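You operate a simulated robot arm through the tools that you are given. There is no shell and no other tool.

You are at the controls of a simulated robot arm. One attempt, no reset.

## Task
Set mould block 62 up for measuring: level the steel plate first, then stand the block on it.
Fine: turn the side knob and the angle knob till each bubble sits between its lines; shut the teal cover again. Where these are worked on the way, their far stop is far enough and under half their travel is too little: teal cover.

The check looks at the end state, three seconds after you hand in, the way a careful person would. Anything else that was tipped, shoved, dropped, spilled or broken makes it a failure. Lids that push on must go on centred and level and be pressed home; caps that screw on are set level and turned clockwise until they are tight.

## Robot
A 7-joint arm with a two-finger parallel gripper, fixed in place. Base frame: the origin is on the floor under the middle of its stand, x ahead of it, y to its left, z up. Readings come in m, rad, newtons and seconds.
It reaches about 1.247 m from its shoulder. Its first joint turns from -2.304 to 2.304 rad. Payload 3.91 kg.
The TCP is the grasp point between the finger pads, 0.03 m short of the fingertips. In the tool frame z runs along the fingers and y along their closing line. The gripper opens to 0.11 m. The fingers are 0.02 m wide and 0.01 m thick; the gripper's body (0.048 by 0.112 m) begins 0.055 m behind the TCP.
Orientation is that of the tool frame in the base frame, as a unit quaternion [x, y, z, w]. With the fingers straight down and closing along the base's y, the tool's x points along the base's -x, its y along +y and its z along -z.

## Interface
- The arm moves only by the tool servo_tool. Its argument "steps" is a list of rows, each a list of 7 numbers: the finger opening in mm, from 0 to 110, then the shift along the tool's x, y, z in units of 25 mm (1.0 is 25 mm), then the turn, a rotation vector about the tool's x, y, z in units of 6 degrees (1.0 is 6 degrees). In form: [[fingers, x, y, z, wx, wy, wz], ...]. A call has 1 to 20 rows; each row shifts and turns the commanded pose from where the row before left it, along the tool's axes as they then stand. A call with a number of a shift or a turn outside -1 to 1 is refused whole. Rows are played at 5 a second. More than 0.05 m and 0.15 rad between two rows, or a gripper value outside its range, and nothing of the call is played. A pose out of reach is approached as far as the arm can. The call stops where the force on the tool passes 40 N (or 10 N more than at its start, if that is more) or the arm is blocked; 0.2 s more then pass. Each finger travels about 0.108 m/s and halts on what it meets, pressing with about 25 N; the grip force reading is that of the motor and also rises with nothing between the fingers. The clock runs only during rows and for 0.2 s after the last one: add rows that do not move to give the fingers time. The reply holds the time, the measured pose of the TCP, the force on the tool along the base axes, the opening and the grip force, in the units named above and with some noise, with the torque about the TCP (base axes, N m) and any sound that the robot's microphone picked up.
- Cameras (640 x 400 px; columns grow to the right, rows downward): "scene" is fixed at [0.0513, 0.4992, 1.495]; the picture's right is [0.16, -0.99, 0.00], its down [-0.64, -0.10, -0.76] and it looks along [0.75, 0.12, -0.65] (base axes); focal length 222 px, centre (320, 200). "wrist" rides on the gripper at [0.072, 0.017, -0.103] in the tool frame; the picture's right is [-0.23, 0.97, 0.00], its down [-0.76, -0.18, -0.62] and it looks along [-0.61, -0.14, 0.78] (tool axes); focal length 222 px, centre (320, 200). There is no depth. A picture from a camera that has moved, and an enlarged one, comes with that camera's place and axes in the base frame and with its lens.
- get_image(camera): a new picture of that camera. It takes no simulated time.
- zoom(camera, box): a new picture of the part [left, top, right, bottom] of that camera's present view, enlarged. It takes no simulated time.
- sign_off(): hands the job in; it is judged then, once.

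Places have to be worked out from the pictures, the camera data and where the tool is seen. Open the gripper and draw the arm clear of the work before you hand the job in, unless the task says otherwise.

The tools are called after "Call:" as name(argument=value, ...) on one line, values as JSON. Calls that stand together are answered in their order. servo_tool: Moves the arm, as the interface text tells. Its arguments: {"type":"object","properties":{"steps":{"type":"array","items":{"type":"array","items":{"type":"number"}}}},"required":["steps"]} The other tools are called the same way: get_image (camera) takes a picture; zoom (camera, box) takes an enlarged picture of a part of a camera's view; sign_off () hands the job in.

At the start:

```text
time: 0.0
eef_pos: [0.4137, 0.4901, 1.3343]
ee_rot: [0.0, 1.0, 0.001, 0.0]
ft_force: [0.0, -0.2, 0.0]
wrist_torque: [0.01, 0.01, -0.02]
finger_gap: 0.11
finger_force: 0.0
```

scene: 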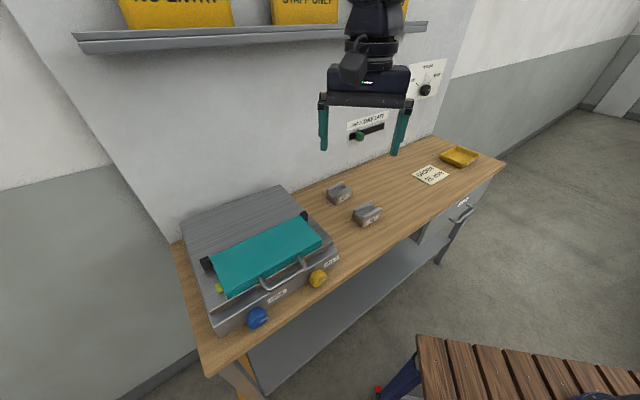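
wrist: 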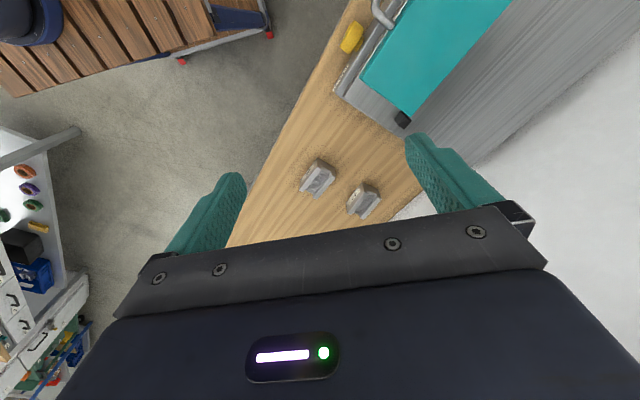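

I start by looking closer at the plate unit, the blocks, and the note.

Call:
zoom(camera="scene", box=[170, 170, 350, 340])

Call:
zoom(camera="scene", box=[310, 160, 400, 240])

Call:
zoom(camera="scene", box=[400, 130, 500, 230])

Call:
zoom(camera="scene", box=[330, 50, 460, 150])

Call:
zoom(camera="wrist", box=[280, 140, 400, 230])

```text
2.35 times, centred on (260, 255) of scene
camera zoom: at [0.0513, 0.4992, 1.495], right [0.16, -0.99, 0.0], down [-0.64, -0.1, -0.76], along [0.75, 0.12, -0.65], focal length 522 px, centre (461, 71)
```

zoom: 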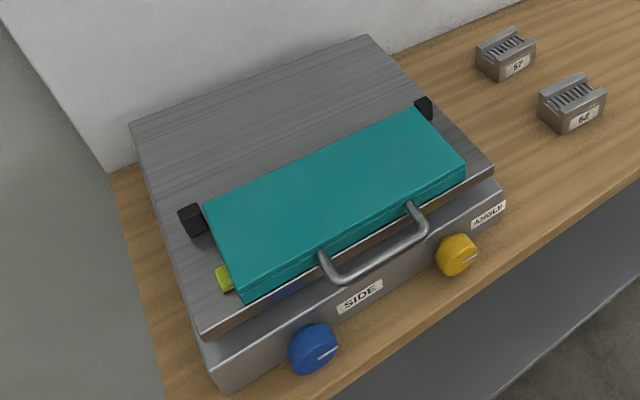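

```text
5.00 times, centred on (355, 200) of scene
camera zoom: at [0.0513, 0.4992, 1.495], right [0.16, -0.99, 0.0], down [-0.64, -0.1, -0.76], along [0.75, 0.12, -0.65], focal length 1110 px, centre (145, 200)
```

zoom: 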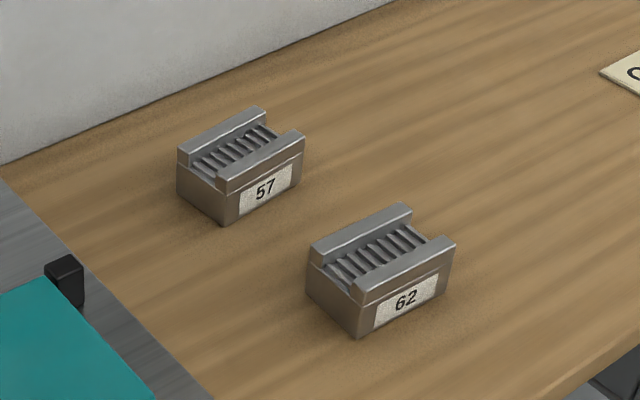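

```text
4.00 times, centred on (450, 180) of scene
camera zoom: at [0.0513, 0.4992, 1.495], right [0.16, -0.99, 0.0], down [-0.64, -0.1, -0.76], along [0.75, 0.12, -0.65], focal length 888 px, centre (-200, 280)
```

zoom: 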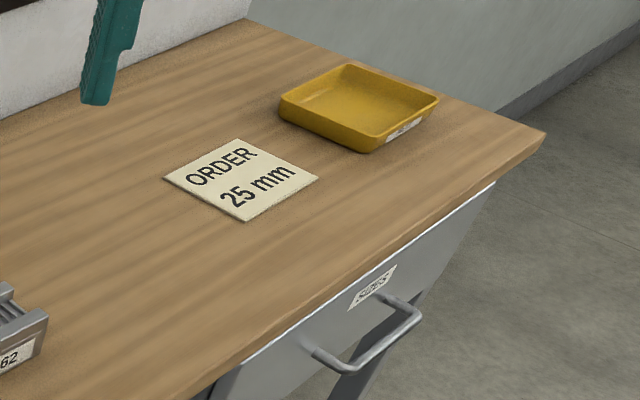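

```text
4.00 times, centred on (395, 100) of scene
camera zoom: at [0.0513, 0.4992, 1.495], right [0.16, -0.99, 0.0], down [-0.64, -0.1, -0.76], along [0.75, 0.12, -0.65], focal length 888 px, centre (20, 600)
```

zoom: 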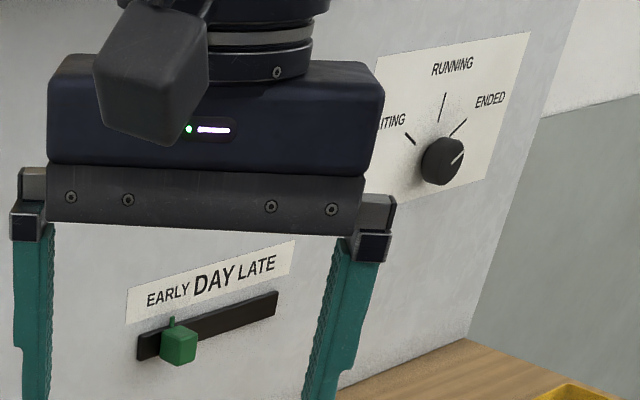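

```text
4.44 times, centred on (340, 185) of wrist
camera zoom: at [0.3404, 0.5065, 1.4377], right [0.23, 0.97, 0.0], down [0.76, -0.18, 0.62], along [0.61, -0.14, -0.78], focal length 987 px, centre (231, 267)
```

zoom: 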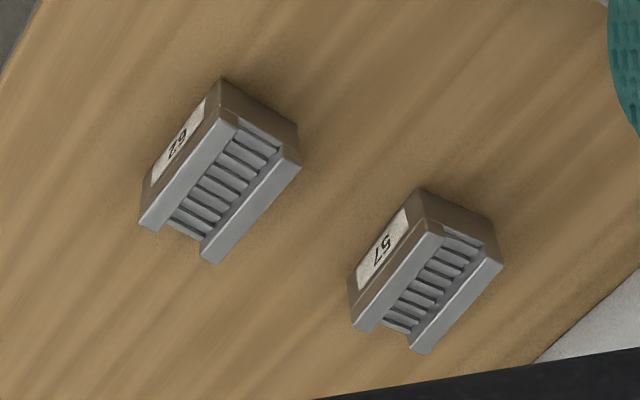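

Block 62 is the front one (about x 0.69, y 0.42, z 0.90), and the bench runs diagonally at about 45° to the base. I turn the tool to face the bench squarely and move over the leveller to look at it with the wrist camera.

Call:
servo_tool(steps=[[110, 0, 0, 0, 0, 0, -0.9375], [110, 0, 0, 0, 0, 0, -0.9375], [110, 0, 0, 0, 0, 0, -0.9375], [110, 0, 0, 0, 0, 0, -0.9375], [110, 0, 0, 0, 0, 0, -0.9375], [110, 0, 0, 0, 0, 0, -0.9375], [110, 0, 0, 0, 0, 0, -0.9375], [110, 0, 0, 0, 0, 0, -0.9375], [110, -0.46, 0.95, 0.48, 0, 0, 0], [110, -0.46, 0.95, 0.48, 0, 0, 0], [110, -0.46, 0.95, 0.48, 0, 0, 0], [110, -0.46, 0.95, 0.48, 0, 0, 0], [110, -0.46, 0.95, 0.48, 0, 0, 0], [110, -0.46, 0.95, 0.48, 0, 0, 0], [110, -0.46, 0.95, 0.48, 0, 0, 0]])

Call:
get_image(camera="wrist")

Call:
get_image(camera="scene")

```text
time: 3.2
eef_pos: [0.352, 0.6653, 1.2506]
ee_rot: [-0.382, 0.924, 0.001, 0.001]
ft_force: [0.1, -0.3, 1.4]
wrist_torque: [0.05, -0.03, 0.01]
finger_gap: 0.1098
finger_force: 0.0
```

```text
taken
camera wrist: at [0.2895, 0.6254, 1.353], right [-0.53, 0.85, 0.0], down [0.66, 0.41, 0.62], along [0.53, 0.33, -0.78], focal length 222 px, centre (320, 200)
```

wrist: 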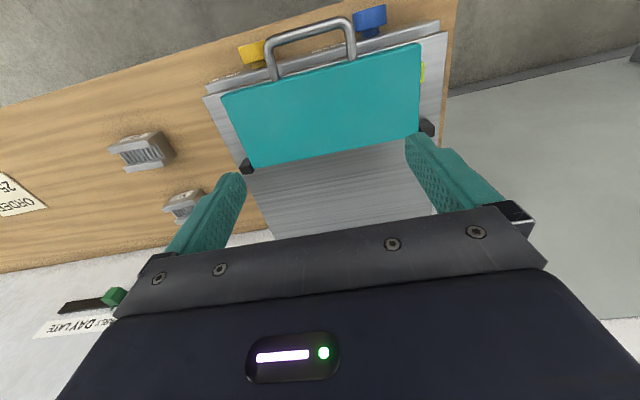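

```text
taken
```

scene: 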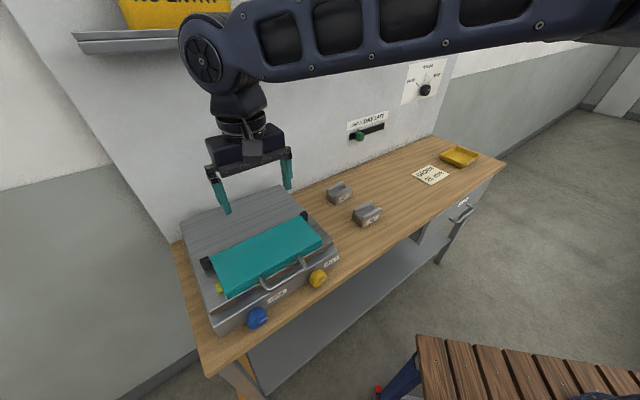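

Good view of the leveller with its teal cover. I zoom in to measure the cover, handle and knobs.

Call:
zoom(camera="wrist", box=[190, 0, 470, 175])

Call:
zoom(camera="scene", box=[180, 200, 350, 340])

```text
2.29 times, centred on (330, 88) of wrist
camera zoom: at [0.2895, 0.6254, 1.353], right [-0.53, 0.85, 0.0], down [0.66, 0.41, 0.62], along [0.53, 0.33, -0.78], focal length 508 px, centre (297, 457)
```

zoom: 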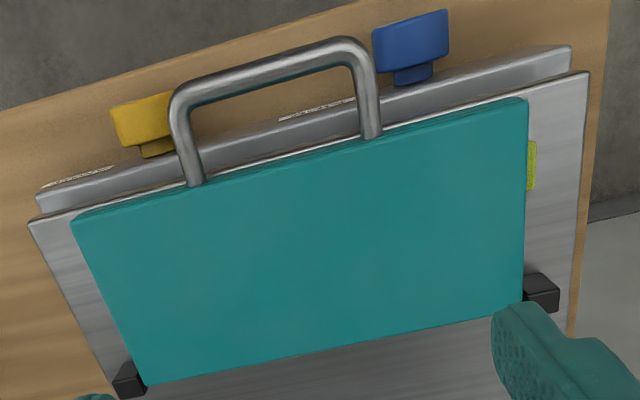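

```text
2.86 times, centred on (265, 270) of scene
camera zoom: at [0.0513, 0.4992, 1.495], right [0.16, -0.99, 0.0], down [-0.64, -0.1, -0.76], along [0.75, 0.12, -0.65], focal length 634 px, centre (477, 0)
```

zoom: 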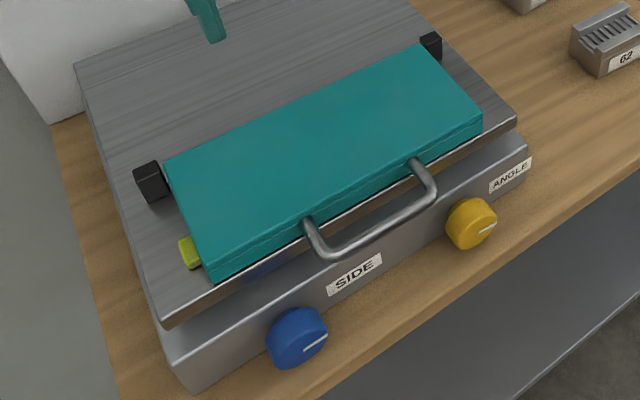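

Triangulation puts the handle bar centre at about (0.304, 0.617, 1.032), running parallel to the bench front, with the hinge line around 15 cm behind it. I move above the bar and turn the tool so the fingers close across it.

Call:
servo_tool(steps=[[110, 0.91, 0, 0, 0, 0, 0], [100, 0.91, 0, 0, 0, 0, 0], [90, 0.91, 0, 0, 0, 0, 0], [80, 0, 0, 0, 0, 0, -1], [70, 0, 0, 0, 0, 0, -1], [60, 0, 0, 0, 0, 0, -1], [50, 0, 0, 0, 0, 0, -1], [36, 0, 0, 0, 0, 0, -1], [36, 0, 0, 0, 0, 0, -1], [36, 0, 0, 0, 0, 0, -1], [36, 0, 0, 0, 0, 0, -1], [36, 0, 0, 0, 0, 0, -1], [36, 0, 0, 0, 0, 0, -1], [36, 0, 0, 0, 0, 0, -1], [36, 0, 0, 0, 0, 0, -1], [36, 0, 0, 0, 0, 0, -1], [36, 0, 0, 0, 0, 0, -1], [36, 0, 0, 0, 0, 0, -1]])

Call:
get_image(camera="wrist")

Call:
get_image(camera="scene")

```text
time: 7.0
eef_pos: [0.3034, 0.6177, 1.2506]
ee_rot: [0.924, -0.381, 0.0, -0.001]
ft_force: [0.5, 0.7, 0.2]
wrist_torque: [0.0, 0.02, -0.01]
finger_gap: 0.0361
finger_force: 0.0
```

```text
taken
camera wrist: at [0.343, 0.5531, 1.3535], right [-0.85, -0.53, 0.0], down [-0.41, 0.66, 0.62], along [-0.33, 0.53, -0.78], focal length 222 px, centre (320, 200)
```

wrist: 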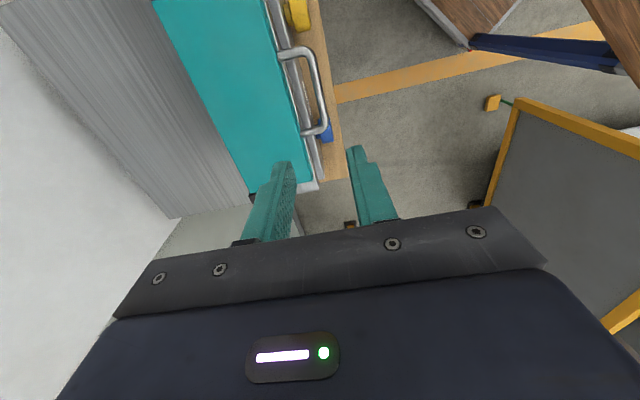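

```text
taken
```

scene: 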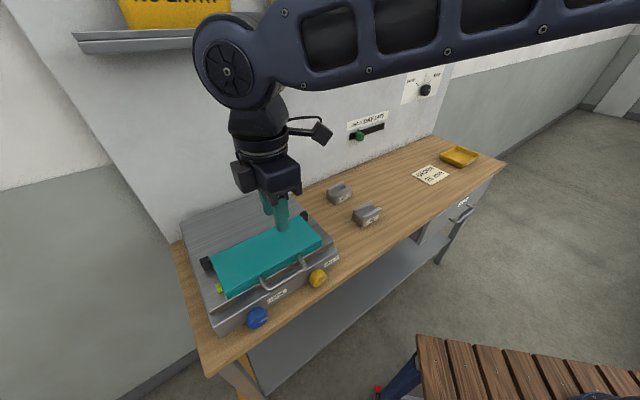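

I refine the bar location with this new viewpoint.

Call:
zoom(camera="wrist", box=[240, 0, 400, 200])

```text
2.00 times, centred on (320, 100) of wrist
camera zoom: at [0.343, 0.5531, 1.3535], right [-0.85, -0.53, 0.0], down [-0.41, 0.66, 0.62], along [-0.33, 0.53, -0.78], focal length 444 px, centre (320, 400)
```

zoom: 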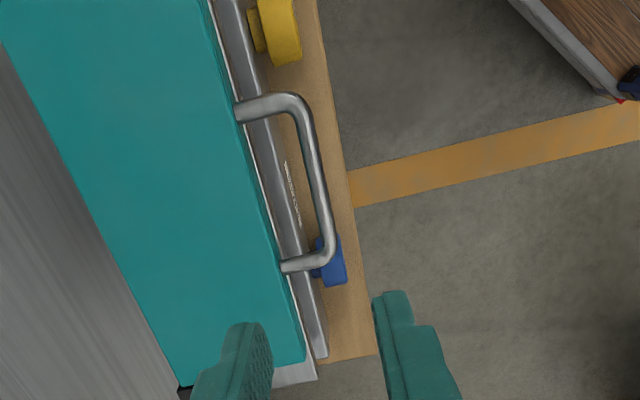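

The bar sits at n≈0.654 (bench depth axis), z≈1.032, and the bench is at 45° exactly. I descend partway with a 32 mm opening and check the alignment.

Call:
servo_tool(steps=[[32, 0, -0.12, 1, 0, 0, 0], [32, 0, 0, 1, 0, 0, 0], [32, 0, 0, 1, 0, 0, 0], [32, 0, 0, 1, 0, 0, 0], [32, 0, 0, 1, 0, 0, 0], [32, 0, 0, 1, 0, 0, 0], [32, 0, 0, 0.4, 0, 0, 0], [32, 0, 0, 0, 0, 0, 0]])

Call:
get_image(camera="wrist")

Call:
zoom(camera="scene", box=[180, 170, 350, 340])

```text
time: 8.8
eef_pos: [0.3048, 0.6175, 1.0917]
ee_rot: [0.924, -0.383, 0.001, 0.0]
ft_force: [-0.9, 0.3, 0.9]
wrist_torque: [-0.01, 0.0, -0.03]
finger_gap: 0.032
finger_force: 0.0
```

```text
taken
camera wrist: at [0.3457, 0.5552, 1.1936], right [-0.85, -0.53, 0.0], down [-0.41, 0.66, 0.62], along [-0.33, 0.53, -0.78], focal length 222 px, centre (320, 200)
```

wrist: 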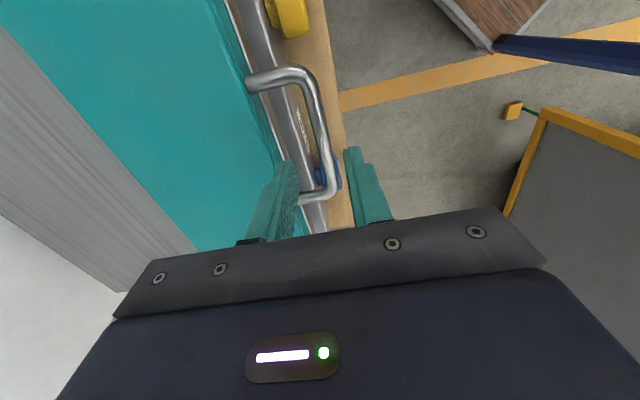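

```text
2.35 times, centred on (265, 255) of scene
camera zoom: at [0.0513, 0.4992, 1.495], right [0.16, -0.99, 0.0], down [-0.64, -0.1, -0.76], along [0.75, 0.12, -0.65], focal length 522 px, centre (449, 71)
```

zoom: 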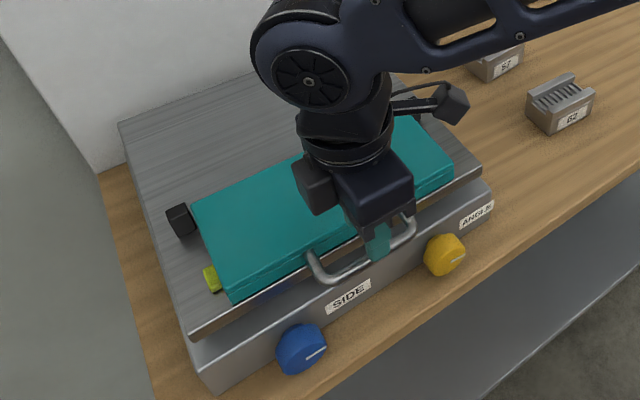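

The bar lies between the fingers. I go down to just above it and close on the bar.

Call:
servo_tool(steps=[[32, 0, 0, 0.7, 0, 0, 0], [32, 0, 0, 0.7, 0, 0, 0], [32, 0, 0, 0.6, 0, 0, 0], [32, 0, 0, 0, 0, 0, 0], [5, 0, 0, 0, 0, 0, 0], [5, 0, 0, 0, 0, 0, 0], [5, 0, 0, 0, 0, 0, 0]])

Call:
get_image(camera="wrist")

```text
time: 10.4
eef_pos: [0.3055, 0.6176, 1.0405]
ee_rot: [0.924, -0.383, -0.001, 0.001]
ft_force: [-11.0, -18.2, -2.5]
wrist_torque: [-0.46, -0.1, 0.59]
finger_gap: 0.0114
finger_force: 44.6
```

```text
taken
camera wrist: at [0.3446, 0.5542, 1.1439], right [-0.85, -0.53, 0.0], down [-0.41, 0.67, 0.62], along [-0.33, 0.53, -0.78], focal length 222 px, centre (320, 200)
```

wrist: 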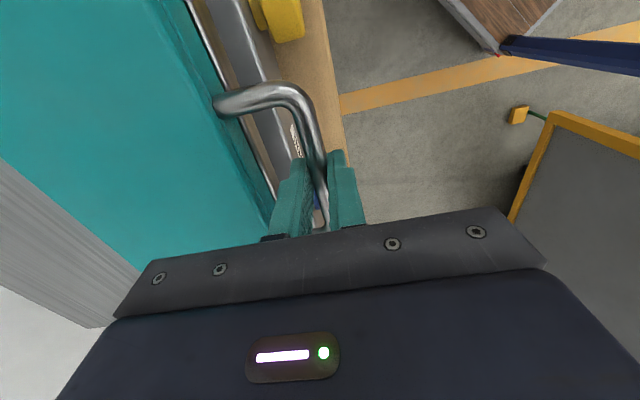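

Gripped (11.4 mm bar). I start lifting along an arc around the estimated hinge (n≈0.803, z≈1.02), keeping the tool vertical and watching force.

Call:
servo_tool(steps=[[5, 0, 0, -0.25, 0, 0, 0], [5, 0, -0.086, -0.52, 0, 0, 0], [5, 0, -0.086, -0.52, 0, 0, 0], [5, 0, -0.176, -0.5, 0, 0, 0], [5, 0, -0.176, -0.5, 0, 0, 0]])

Call:
zoom(camera="scene", box=[180, 170, 350, 340])

Call:
get_image(camera="wrist")

```text
time: 11.0
eef_pos: [0.3051, 0.616, 1.0534]
ee_rot: [0.924, -0.382, 0.001, 0.003]
ft_force: [-4.5, -10.5, -1.7]
wrist_torque: [-0.31, -0.01, 0.53]
finger_gap: 0.0116
finger_force: 45.0
stopped in row 2: the force on the tool passed its limit at 43 N (the readings are from after the stop); the commanded pose is now the measured one
```

```text
2.35 times, centred on (265, 255) of scene
camera zoom: at [0.0513, 0.4992, 1.495], right [0.16, -0.99, 0.0], down [-0.64, -0.1, -0.76], along [0.75, 0.12, -0.65], focal length 522 px, centre (449, 71)
```

zoom: 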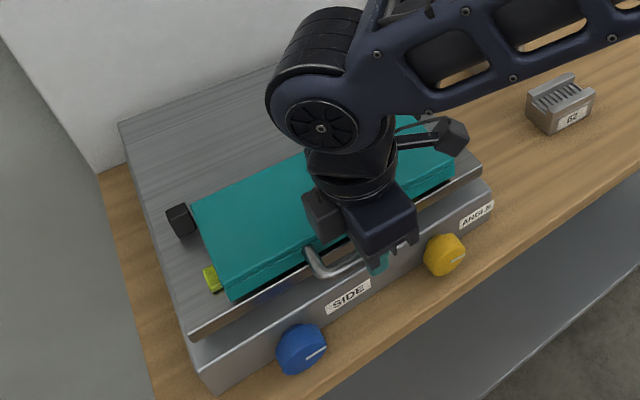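

```text
taken
camera wrist: at [0.3445, 0.5542, 1.1561], right [-0.85, -0.53, 0.0], down [-0.41, 0.67, 0.62], along [-0.33, 0.53, -0.78], focal length 222 px, centre (320, 200)
```

wrist: 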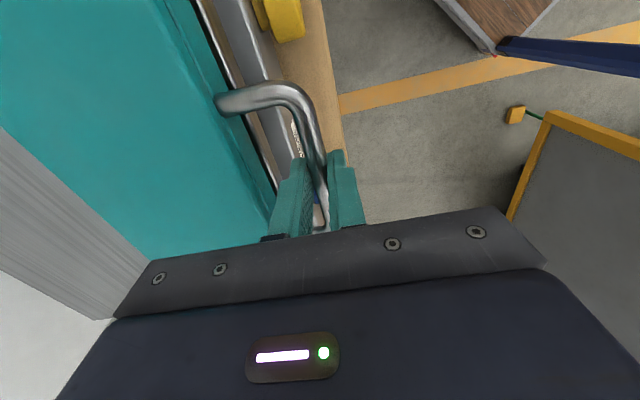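

The cover has cracked open about 13 mm; the stop was likely breakaway force. I continue the arc with smaller, slower steps.

Call:
servo_tool(steps=[[5, 0, 0, -0.1, 0, 0, 0], [5, 0, 0, -0.2, 0, 0, 0], [5, 0, -0.04, -0.25, 0, 0, 0], [5, 0, -0.06, -0.25, 0, 0, 0], [5, 0, -0.08, -0.25, 0, 0, 0]])

Call:
zoom(camera="scene", box=[180, 170, 350, 340])

```text
time: 11.9
eef_pos: [0.306, 0.6174, 1.0703]
ee_rot: [0.924, -0.382, 0.0, 0.005]
ft_force: [-2.5, -15.4, -0.4]
wrist_torque: [-0.35, 0.0, 0.49]
finger_gap: 0.0115
finger_force: 45.0
stopped in row 4: the force on the tool passed its limit at 41 N (the readings are from after the stop); the commanded pose is now the measured one
```

```text
2.35 times, centred on (265, 255) of scene
camera zoom: at [0.0513, 0.4992, 1.495], right [0.16, -0.99, 0.0], down [-0.64, -0.1, -0.76], along [0.75, 0.12, -0.65], focal length 522 px, centre (449, 71)
```

zoom: 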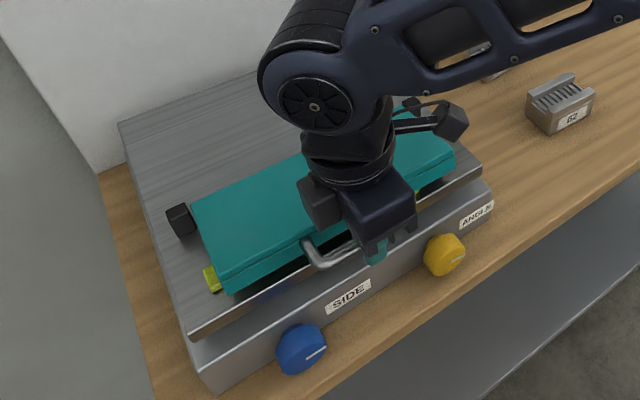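

It's opening (about 30 mm up). I take short moves to read the holding force direction.

Call:
servo_tool(steps=[[5, 0, -0.05, -0.15, 0, 0, 0], [5, 0, -0.05, -0.15, 0, 0, 0]])

```text
time: 12.7
eef_pos: [0.3061, 0.6184, 1.0767]
ee_rot: [0.925, -0.38, 0.001, 0.006]
ft_force: [-1.6, -13.3, -0.6]
wrist_torque: [-0.45, -0.05, 0.47]
finger_gap: 0.0113
finger_force: 45.0
stopped in row 2: the force on the tool passed its limit at 41 N (the readings are from after the stop); the commanded pose is now the measured one
```

Moving resistance is near 40 N at this rate. I test a slower rate to see if the hinge is damped rather than jammed.

Call:
servo_tool(steps=[[5, 0, -0.02, -0.06, 0, 0, 0], [5, 0, -0.02, -0.06, 0, 0, 0], [5, 0, -0.02, -0.06, 0, 0, 0], [5, 0, -0.02, -0.06, 0, 0, 0], [5, 0, -0.02, -0.06, 0, 0, 0], [5, 0, -0.02, -0.06, 0, 0, 0]])

Call:
get_image(camera="wrist")

```text
time: 13.6
eef_pos: [0.3074, 0.6191, 1.0814]
ee_rot: [0.925, -0.381, 0.001, 0.007]
ft_force: [-2.5, -16.4, 0.1]
wrist_torque: [-0.41, 0.01, 0.44]
finger_gap: 0.0113
finger_force: 45.3
stopped in row 4: the force on the tool passed its limit at 41 N (the readings are from after the stop); the commanded pose is now the measured one
```

```text
taken
camera wrist: at [0.3471, 0.5573, 1.1855], right [-0.85, -0.53, 0.01], down [-0.41, 0.67, 0.62], along [-0.33, 0.52, -0.79], focal length 222 px, centre (320, 200)
```

wrist: 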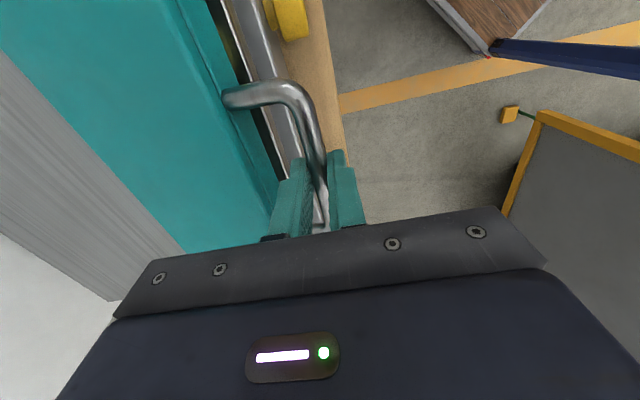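

The cover holds wherever I stop, so resistance could be the bar not rotating in my grip. I test by turning the tool along with the cover as I lift.

Call:
servo_tool(steps=[[5, 0, -0.02, -0.06, -0.1, 0, 0], [5, 0, -0.02, -0.06, -0.1, 0, 0], [5, 0, -0.02, -0.06, -0.1, 0, 0], [5, 0, -0.02, -0.06, -0.1, 0, 0], [5, 0, -0.02, -0.06, -0.1, 0, 0], [5, 0, -0.02, -0.06, -0.1, 0, 0], [5, 0, -0.02, -0.06, -0.1, 0, 0], [5, 0, -0.02, -0.06, -0.1, 0, 0]])

```text
time: 15.3
eef_pos: [0.3093, 0.6217, 1.0934]
ee_rot: [0.924, -0.38, -0.013, 0.042]
ft_force: [-5.9, -17.3, 2.6]
wrist_torque: [-0.24, 0.14, 0.47]
finger_gap: 0.0113
finger_force: 44.9
stopped in row 8: the force on the tool passed its limit at 40 N (the readings are from after the stop); the commanded pose is now the measured one
```

Turning along helps. There's a steady side force of about 17 N along −n on the tool, so I shift the tool slightly toward −n to relieve it.

Call:
servo_tool(steps=[[5, 0, 0.04, 0, 0, 0, 0], [5, 0, 0.04, 0, 0, 0, 0], [5, 0, 0, 0, 0, 0, 0]])

```text
time: 16.1
eef_pos: [0.3084, 0.6218, 1.0928]
ee_rot: [0.924, -0.381, -0.014, 0.04]
ft_force: [4.6, -1.1, -0.5]
wrist_torque: [-0.27, -0.39, 0.58]
finger_gap: 0.0116
finger_force: 45.7
```

That relieved it (side force nearly gone). A fit of the path so far puts the hinge at n≈0.80, z≈1.0385, radius 0.15, cover about 18–20° open. I continue along that arc without tool rotation to compare.

Call:
servo_tool(steps=[[5, 0, -0.051, -0.204, 0, 0, 0], [5, 0, -0.058, -0.202, 0, 0, 0], [5, 0, -0.065, -0.2, 0, 0, 0], [5, 0, -0.072, -0.197, 0, 0, 0], [5, 0, -0.079, -0.195, 0, 0, 0], [5, 0, -0.085, -0.192, 0, 0, 0]])

Call:
zoom(camera="scene", box=[180, 170, 350, 340])

```text
time: 17.5
eef_pos: [0.3171, 0.6292, 1.122]
ee_rot: [0.924, -0.381, -0.013, 0.041]
ft_force: [3.0, -22.7, 5.8]
wrist_torque: [-0.5, -0.12, 0.49]
finger_gap: 0.0113
finger_force: 44.8
```

```text
2.35 times, centred on (265, 255) of scene
camera zoom: at [0.0513, 0.4992, 1.495], right [0.16, -0.99, 0.0], down [-0.64, -0.1, -0.76], along [0.75, 0.12, -0.65], focal length 522 px, centre (449, 71)
```

zoom: 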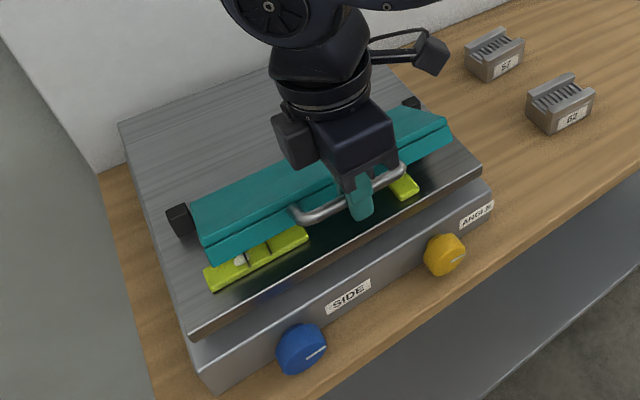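

All rows ran. I relieve the small side loads and carry on along the arc.

Call:
servo_tool(steps=[[5, 0.08, 0.06, 0, 0, 0, 0], [5, 0.01, -0.116, -0.235, 0, 0, 0], [5, 0.01, -0.126, -0.23, 0, 0, 0], [5, 0.01, -0.136, -0.224, 0, 0, 0], [5, 0.01, -0.145, -0.218, 0, 0, 0], [5, 0.01, -0.155, -0.211, 0, 0, 0], [5, 0.01, -0.164, -0.2045, 0, 0, 0], [5, 0.01, -0.173, -0.197, 0, 0, 0], [5, 0.01, -0.181, -0.189, 0, 0, 0]])

Call:
zoom(camera="scene", box=[180, 170, 350, 340])

```text
time: 19.5
eef_pos: [0.3412, 0.6508, 1.1637]
ee_rot: [0.924, -0.38, -0.013, 0.04]
ft_force: [-22.3, -2.4, 17.6]
wrist_torque: [-0.04, 0.37, 0.27]
finger_gap: 0.0115
finger_force: 44.7
```

```text
2.35 times, centred on (265, 255) of scene
camera zoom: at [0.0513, 0.4992, 1.495], right [0.16, -0.99, 0.0], down [-0.64, -0.1, -0.76], along [0.75, 0.12, -0.65], focal length 522 px, centre (449, 71)
```

zoom: 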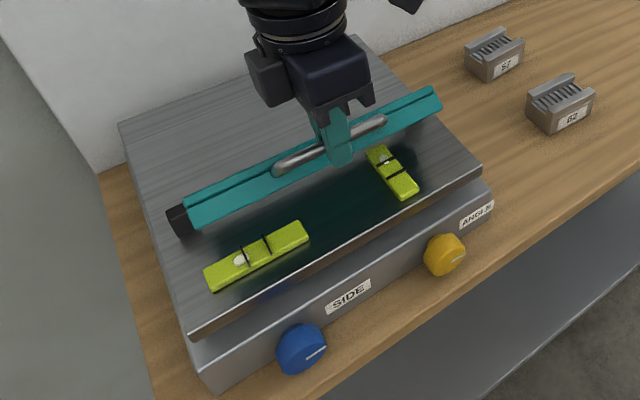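

Both vials are now visible: the SIDE bubble sits left of its lines, the ANGLE bubble toward the rear. I relieve the radial load (moving slightly outward) and continue opening.

Call:
servo_tool(steps=[[5, -0.05, 0.068, -0.073, 0, 0, 0], [5, 0, -0.198, -0.209, 0, 0, 0], [5, 0, -0.207, -0.2, 0, 0, 0], [5, 0, -0.215, -0.191, 0, 0, 0], [5, 0, -0.2235, -0.1816, 0, 0, 0], [5, 0, -0.231, -0.1717, 0, 0, 0]])

```text
time: 20.9
eef_pos: [0.3624, 0.6707, 1.186]
ee_rot: [0.923, -0.382, -0.014, 0.04]
ft_force: [1.4, -0.4, -2.4]
wrist_torque: [0.02, 0.05, 0.25]
finger_gap: 0.0112
finger_force: 44.6
```

Forces near zero. I continue the arc.

Call:
servo_tool(steps=[[5, 0, -0.2385, -0.1615, 0, 0, 0], [5, 0, -0.245, -0.151, 0, 0, 0], [5, 0, -0.2516, -0.14, 0, 0, 0], [5, 0, -0.2575, -0.129, 0, 0, 0], [5, 0, -0.263, -0.1176, 0, 0, 0], [5, 0, -0.268, -0.106, 0, 0, 0], [5, 0, -0.272, -0.094, 0, 0, 0]])

Call:
get_image(camera="scene")

```text
time: 22.5
eef_pos: [0.3951, 0.7032, 1.2034]
ee_rot: [0.924, -0.381, -0.014, 0.041]
ft_force: [14.4, -10.4, -17.1]
wrist_torque: [-0.09, -0.05, 0.11]
finger_gap: 0.0112
finger_force: 44.9
```

```text
taken
```

scene: 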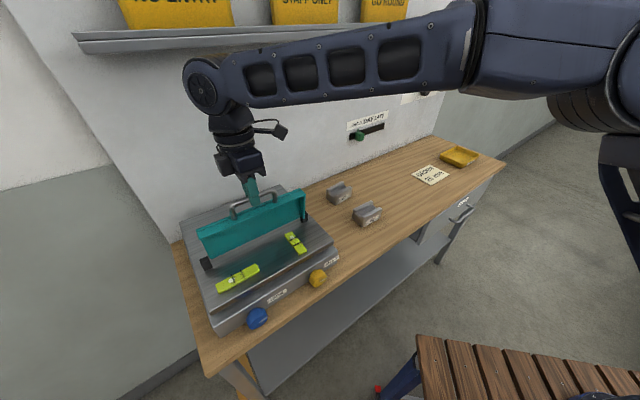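

Cover near 75°. I relieve the slight pull (down 2 mm, +u 2 mm) and carry on past vertical.

Call:
servo_tool(steps=[[5, 0.08, 0, 0.09, 0, 0, 0], [5, 0, -0.271, -0.081, 0, 0, 0], [5, 0, -0.2745, -0.069, 0, 0, 0], [5, 0, -0.277, -0.057, 0, 0, 0], [5, 0, -0.2795, -0.045, 0, 0, 0], [5, 0, -0.281, -0.033, 0, 0, 0]])

Call:
zoom(camera="scene", box=[180, 150, 350, 340])

```text
time: 23.9
eef_pos: [0.4192, 0.7275, 1.2058]
ee_rot: [0.923, -0.382, -0.014, 0.041]
ft_force: [-2.1, 0.9, 0.7]
wrist_torque: [0.36, 0.51, -0.16]
finger_gap: 0.0113
finger_force: 45.0
```

```text
2.11 times, centred on (265, 245) of scene
camera zoom: at [0.0513, 0.4992, 1.495], right [0.16, -0.99, 0.0], down [-0.64, -0.1, -0.76], along [0.75, 0.12, -0.65], focal length 467 px, centre (436, 105)
```

zoom: 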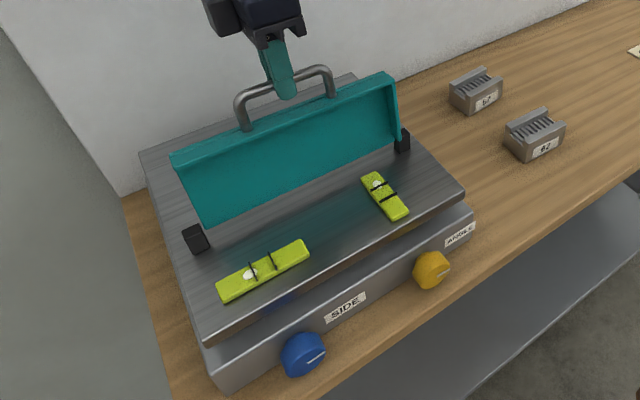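

The cover is about upright. I push a bit further toward its stop so it rests safely open.

Call:
servo_tool(steps=[[5, 0, -0.282, -0.02, 0, 0, 0], [5, 0, -0.283, -0.008, 0, 0, 0], [5, 0, -0.283, 0.004, 0, 0, 0], [5, 0, -0.282, 0.017, 0, 0, 0], [5, 0, -0.281, 0.029, 0, 0, 0], [5, 0, -0.28, 0.041, 0, 0, 0]])

Call:
zoom(camera="scene", box=[180, 150, 350, 340])

```text
time: 24.5
eef_pos: [0.4245, 0.7345, 1.2051]
ee_rot: [0.924, -0.38, -0.013, 0.045]
ft_force: [-9.3, -24.2, 5.8]
wrist_torque: [-0.9, -0.12, -0.16]
finger_gap: 0.0114
finger_force: 44.6
stopped in row 3: the force on the tool passed its limit at 47 N (the readings are from after the stop); the commanded pose is now the measured one
```

```text
2.11 times, centred on (265, 245) of scene
camera zoom: at [0.0513, 0.4992, 1.495], right [0.16, -0.99, 0.0], down [-0.64, -0.1, -0.76], along [0.75, 0.12, -0.65], focal length 467 px, centre (436, 105)
```

zoom: 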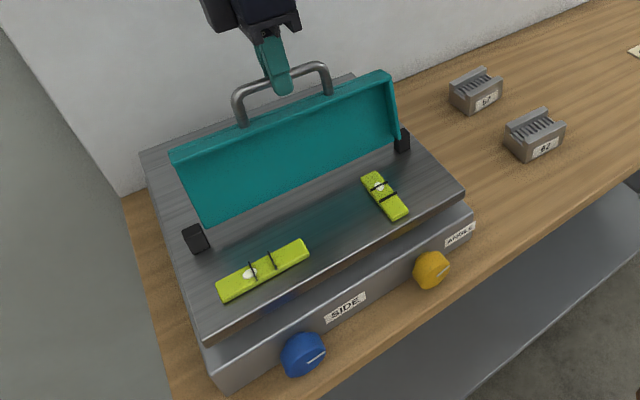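

Far stop reached (47 N at ~93°). I release the bar and lift straight off it.

Call:
servo_tool(steps=[[5, 0, 0.06, 0, 0, 0, 0], [36, 0, 0, 0, 0, 0, 0], [36, 0, 0, 0, 0, 0, 0], [36, 0, 0, 0, 0, 0, 0], [36, 0, 0, -0.6, 0, 0, 0], [36, 0, 0, -0.9, 0, 0, 0], [36, 0, 0, -0.9, 0, 0, 0], [36, 0, 0, -0.9, 0, 0, 0]])

Call:
zoom(camera="scene", box=[180, 130, 350, 340])

```text
time: 26.3
eef_pos: [0.4294, 0.7412, 1.2871]
ee_rot: [0.924, -0.379, -0.013, 0.045]
ft_force: [0.0, 0.3, 0.2]
wrist_torque: [0.0, 0.01, 0.0]
finger_gap: 0.0359
finger_force: 0.0
```

```text
1.90 times, centred on (265, 235) of scene
camera zoom: at [0.0513, 0.4992, 1.495], right [0.16, -0.99, 0.0], down [-0.64, -0.1, -0.76], along [0.75, 0.12, -0.65], focal length 423 px, centre (425, 133)
```

zoom: 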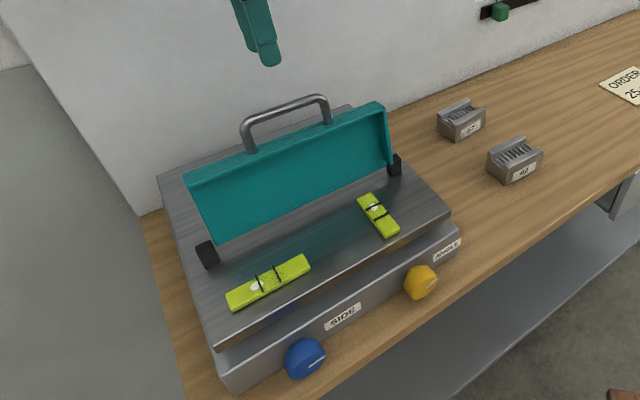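

The cover stands open. I zoom on the vials and knobs.

Call:
zoom(camera="scene", box=[205, 220, 325, 295])

Call:
zoom(camera="scene", box=[235, 260, 335, 335])

```text
5.33 times, centred on (265, 258) of scene
camera zoom: at [0.0513, 0.4992, 1.495], right [0.16, -0.99, 0.0], down [-0.64, -0.1, -0.76], along [0.75, 0.12, -0.65], focal length 1184 px, centre (613, -107)
```

zoom: 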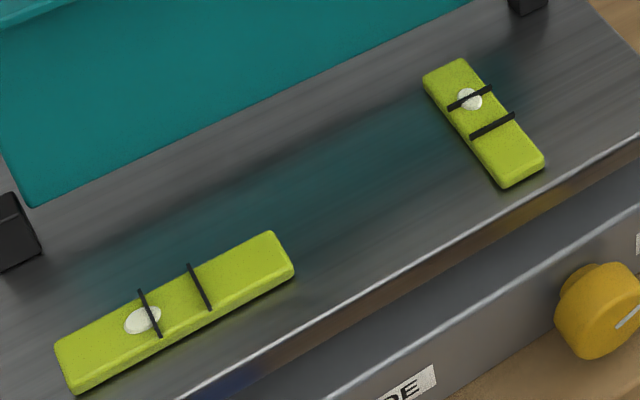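

```text
5.33 times, centred on (285, 298) of scene
camera zoom: at [0.0513, 0.4992, 1.495], right [0.16, -0.99, 0.0], down [-0.64, -0.1, -0.76], along [0.75, 0.12, -0.65], focal length 1184 px, centre (507, -320)
```

zoom: 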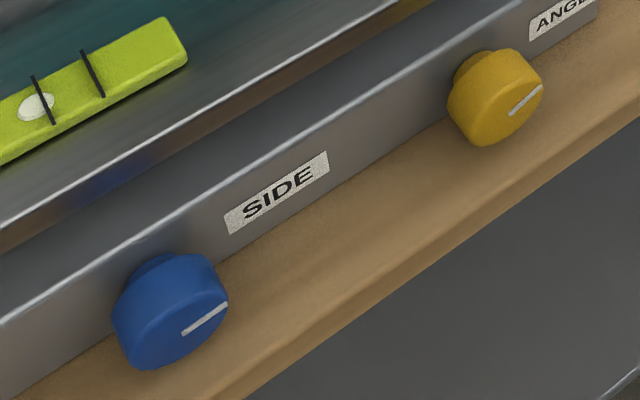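

Both knobs have horizontal axes facing the robot, pointers to the right. I back the arm off to the front of the unit while turning the tool square to the bench.

Call:
servo_tool(steps=[[36, 0, 0, 0, 0.87, 0, 0], [36, 0, 0.8, 0, 0, 0, 1], [36, 0.084, 0.796, 0, 0, 0, 1], [36, 0.166, 0.782, 0, 0, 0, 1], [36, 0.247, 0.761, 0, 0, 0, 1], [36, 0.325, 0.731, 0, 0, 0, 1], [36, 0.4, 0.693, 0, 0, 0, 1], [36, 0.47, 0.647, 0, 0, 0, 1], [36, 0.535, 0.594, 0, 0, 0, 1], [36, 0.594, 0.535, 0, 0, 0, 1], [36, 0.647, 0.47, 0, 0, 0, 1], [36, 0.693, 0.4, 0, 0, 0, 1], [36, 0.731, 0.325, 0, 0, 0, 1], [36, 0.761, 0.247, 0, 0, 0, 1], [36, 0.782, 0.166, 0, 0, 0, 1], [36, 0.796, 0.084, 0, 0, 0, 1]])

Call:
get_image(camera="wrist")

Call:
get_image(camera="scene")

```text
time: 29.7
eef_pos: [0.2199, 0.5276, 1.2862]
ee_rot: [-0.384, 0.923, -0.004, 0.001]
ft_force: [-0.5, 0.0, 0.5]
wrist_torque: [-0.01, 0.02, 0.04]
finger_gap: 0.0361
finger_force: 0.0
```

```text
taken
camera wrist: at [0.1563, 0.4886, 1.3898], right [-0.53, 0.85, -0.01], down [0.66, 0.42, 0.62], along [0.53, 0.33, -0.78], focal length 222 px, centre (320, 200)
```

wrist: 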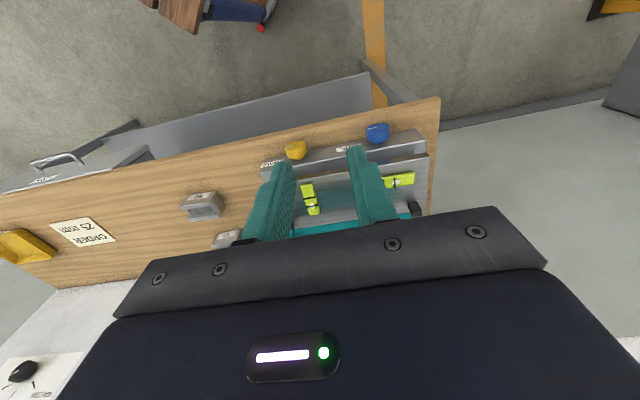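

```text
taken
```

scene: 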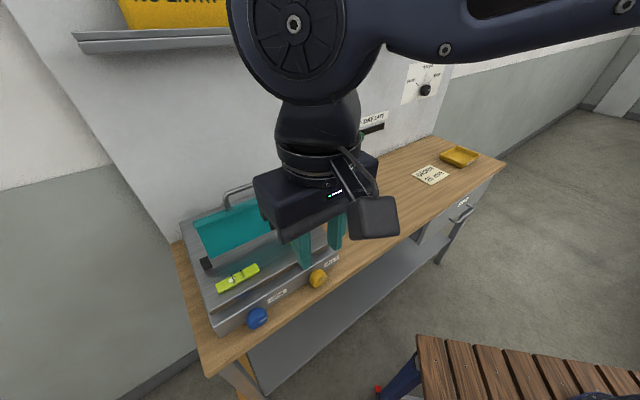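

I zoom on the knobs in this wrist view for triangulation.

Call:
zoom(camera="wrist", box=[250, 100, 450, 225])

Call:
zoom(camera="scene", box=[235, 260, 335, 335])

```text
3.20 times, centred on (350, 162) of wrist
camera zoom: at [0.1563, 0.4886, 1.3898], right [-0.53, 0.85, -0.01], down [0.66, 0.42, 0.62], along [0.53, 0.33, -0.78], focal length 711 px, centre (224, 320)
```

zoom: 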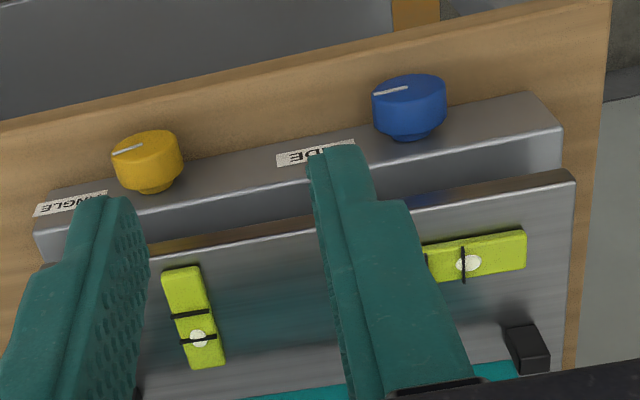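

```text
5.33 times, centred on (285, 298) of scene
camera zoom: at [0.0513, 0.4992, 1.495], right [0.16, -0.99, 0.0], down [-0.64, -0.1, -0.76], along [0.75, 0.12, -0.65], focal length 1184 px, centre (507, -320)
```

zoom: 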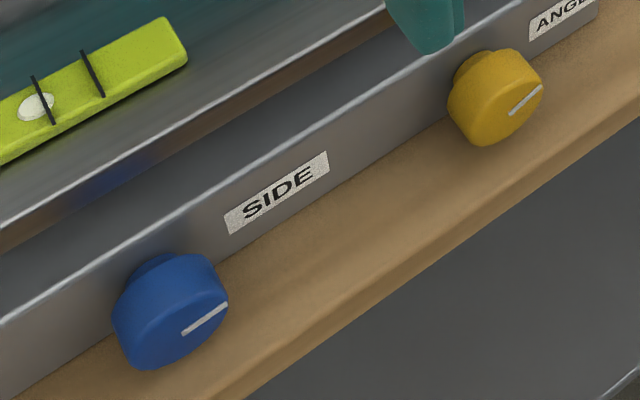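

Knobs: axes along the bench depth, front faces at n≈0.65, blue at u≈−0.309, yellow at u≈−0.129, z≈0.92–0.93, about 46 mm wide. I pitch the tool to horizontal, pointing at the bench.

Call:
servo_tool(steps=[[40, 0, 0, 0, 0, -1, 0], [50, 0, 0, 0, 0, -1, 0], [60, 0, 0, 0, 0, -1, 0], [70, 0, 0, 0, 0, -1, 0], [70, 0, 0, 0, 0, -1, 0], [70, 0, 0, 0, 0, -1, 0], [70, 0, 0, 0, 0, -1, 0], [70, 0, 0, 0, 0, -1, 0], [70, 0, 0, 0, 0, -1, 0], [70, 0, 0, 0, 0, -1, 0], [70, 0, 0, 0, 0, -1, 0], [70, 0, 0, 0, 0, -1, 0], [70, 0, 0, 0, 0, -1, 0], [70, 0, 0, 0, 0, -1, 0], [70, 0, 0, 0, 0, -1, 0]])

Call:
get_image(camera="scene")

Call:
get_image(camera="wrist")

```text
time: 32.9
eef_pos: [0.2188, 0.5268, 1.2862]
ee_rot: [-0.273, 0.652, 0.27, 0.654]
ft_force: [0.2, -1.0, -0.6]
wrist_torque: [0.0, 0.01, -0.03]
finger_gap: 0.0699
finger_force: 0.0
```

```text
taken
```

scene: 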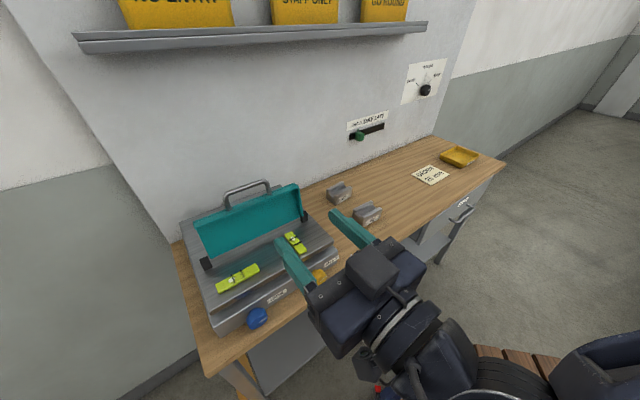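

```text
taken
camera wrist: at [0.1349, 0.4655, 1.2145], right [-0.69, 0.69, 0.22], down [-0.32, -0.56, 0.76], along [0.65, 0.46, 0.61], focal length 222 px, centre (320, 200)
```

wrist: 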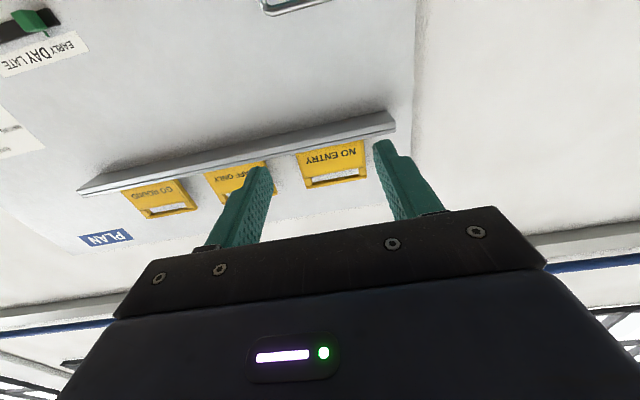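

The tool is horizontal now. I lower it and slide left toward the blue knob, staying in front of the bench.

Call:
servo_tool(steps=[[70, 0.95, 0.304, 0, 0, 0, 0], [70, 0.95, 0.304, 0, 0, 0, 0], [70, 0.95, 0.304, 0, 0, 0, 0], [70, 0.95, 0.304, 0, 0, 0, 0], [70, 0.95, 0.304, 0, 0, 0, 0], [70, 0.95, 0.304, 0, 0, 0, 0], [70, 0.95, 0.304, 0, 0, 0, 0], [70, 0.95, 0.304, 0, 0, 0, 0], [70, 0.95, 0.304, 0, 0, 0, 0], [70, 0.95, 0.304, 0, 0, 0, 0], [70, 0.95, 0.304, 0, 0, 0, 0], [70, 0.95, 0.304, 0, 0, 0, 0]])

Call:
get_image(camera="scene")

Call:
get_image(camera="wrist")

```text
time: 35.5
eef_pos: [0.1558, 0.5882, 1.0018]
ee_rot: [-0.276, 0.652, 0.27, 0.653]
ft_force: [-0.1, -0.1, 0.1]
wrist_torque: [0.0, -0.01, 0.01]
finger_gap: 0.0701
finger_force: 0.1
```

```text
taken
```

scene: 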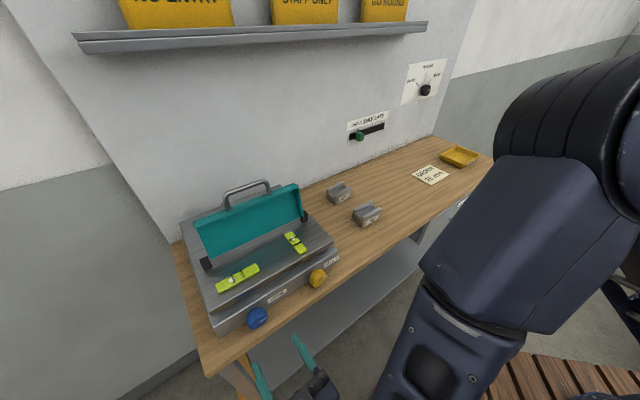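

```text
taken
camera wrist: at [0.0713, 0.5267, 0.9282], right [-0.69, 0.69, 0.22], down [-0.32, -0.56, 0.76], along [0.65, 0.46, 0.61], focal length 222 px, centre (320, 200)
```

wrist: 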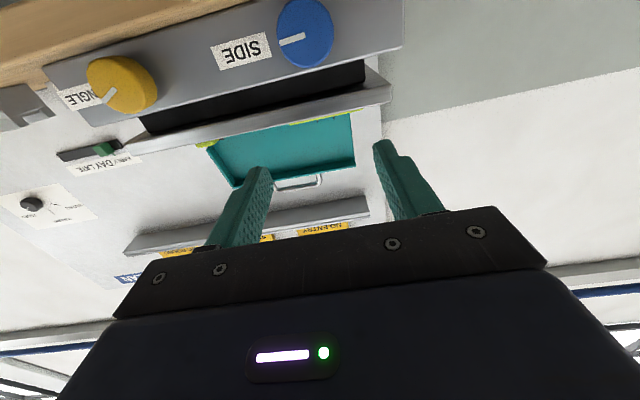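

The scene camera keeps a clear view of both vials with the arm low. I zoom on the blue knob in the wrist view to fix its centre.

Call:
zoom(camera="wrist", box=[200, 0, 400, 100])

Call:
zoom(camera="scene", box=[200, 215, 345, 335])

```text
3.20 times, centred on (300, 50) of wrist
camera zoom: at [0.0713, 0.5267, 0.9282], right [-0.69, 0.69, 0.22], down [-0.32, -0.56, 0.76], along [0.65, 0.46, 0.61], focal length 711 px, centre (384, 680)
```

zoom: 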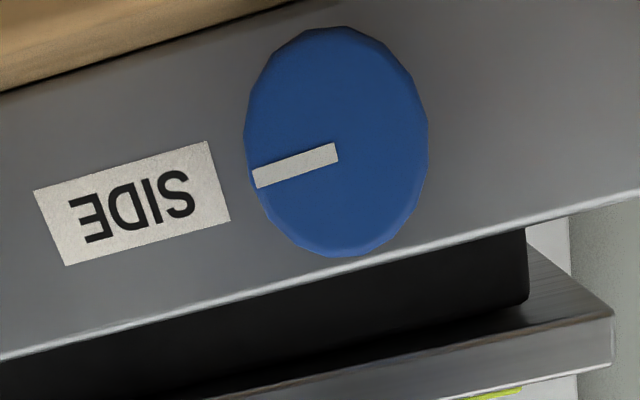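

```text
3.33 times, centred on (272, 275) of scene
camera zoom: at [0.0513, 0.4992, 1.495], right [0.16, -0.99, 0.0], down [-0.64, -0.1, -0.76], along [0.75, 0.12, -0.65], focal length 740 px, centre (478, -50)
```

zoom: 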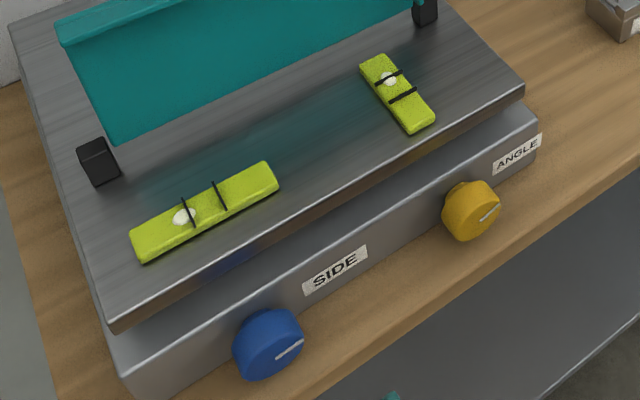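

The blue knob centre comes out at u≈−0.3105, z≈0.931. I lower to that height and approach to just short of the knob.

Call:
servo_tool(steps=[[70, 0.95, 0.06, 0, 0, 0, 0], [70, 0.95, 0.06, 0, 0, 0, 0], [70, 0.93, 0.07, 0, 0, 0, 0], [70, 0, 0, 0.7, 0, 0, 0], [70, 0, 0, 0.7, 0, 0, 0], [70, 0, 0, 0.7, 0, 0, 0], [70, 0, 0, 0.7, 0, 0, 0], [70, 0, 0, 0, 0, 0, 0]])

Call:
get_image(camera="wrist")

Call:
zoom(camera="scene", box=[200, 215, 345, 335])

```text
time: 37.3
eef_pos: [0.2019, 0.6426, 0.9291]
ee_rot: [-0.275, 0.652, 0.269, 0.653]
ft_force: [-0.5, -0.4, 0.3]
wrist_torque: [-0.05, -0.02, 0.0]
finger_gap: 0.0698
finger_force: 0.1
```

```text
taken
camera wrist: at [0.1178, 0.5802, 0.8571], right [-0.69, 0.69, 0.22], down [-0.32, -0.56, 0.76], along [0.65, 0.46, 0.61], focal length 222 px, centre (320, 200)
```

wrist: 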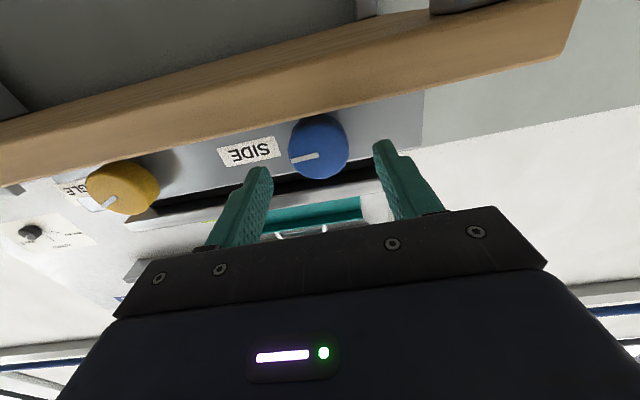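

```text
3.33 times, centred on (272, 275) of scene
camera zoom: at [0.0513, 0.4992, 1.495], right [0.16, -0.99, 0.0], down [-0.64, -0.1, -0.76], along [0.75, 0.12, -0.65], focal length 740 px, centre (478, -50)
```

zoom: 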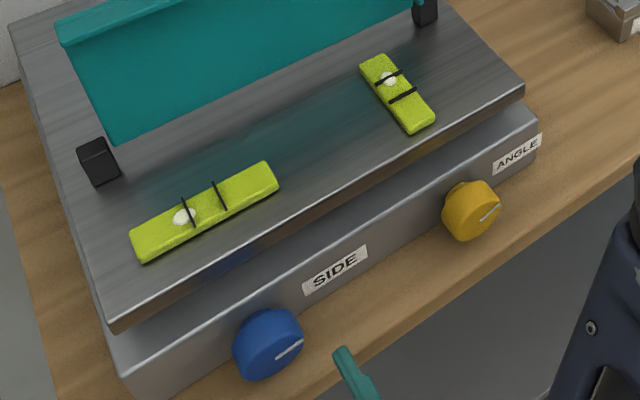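

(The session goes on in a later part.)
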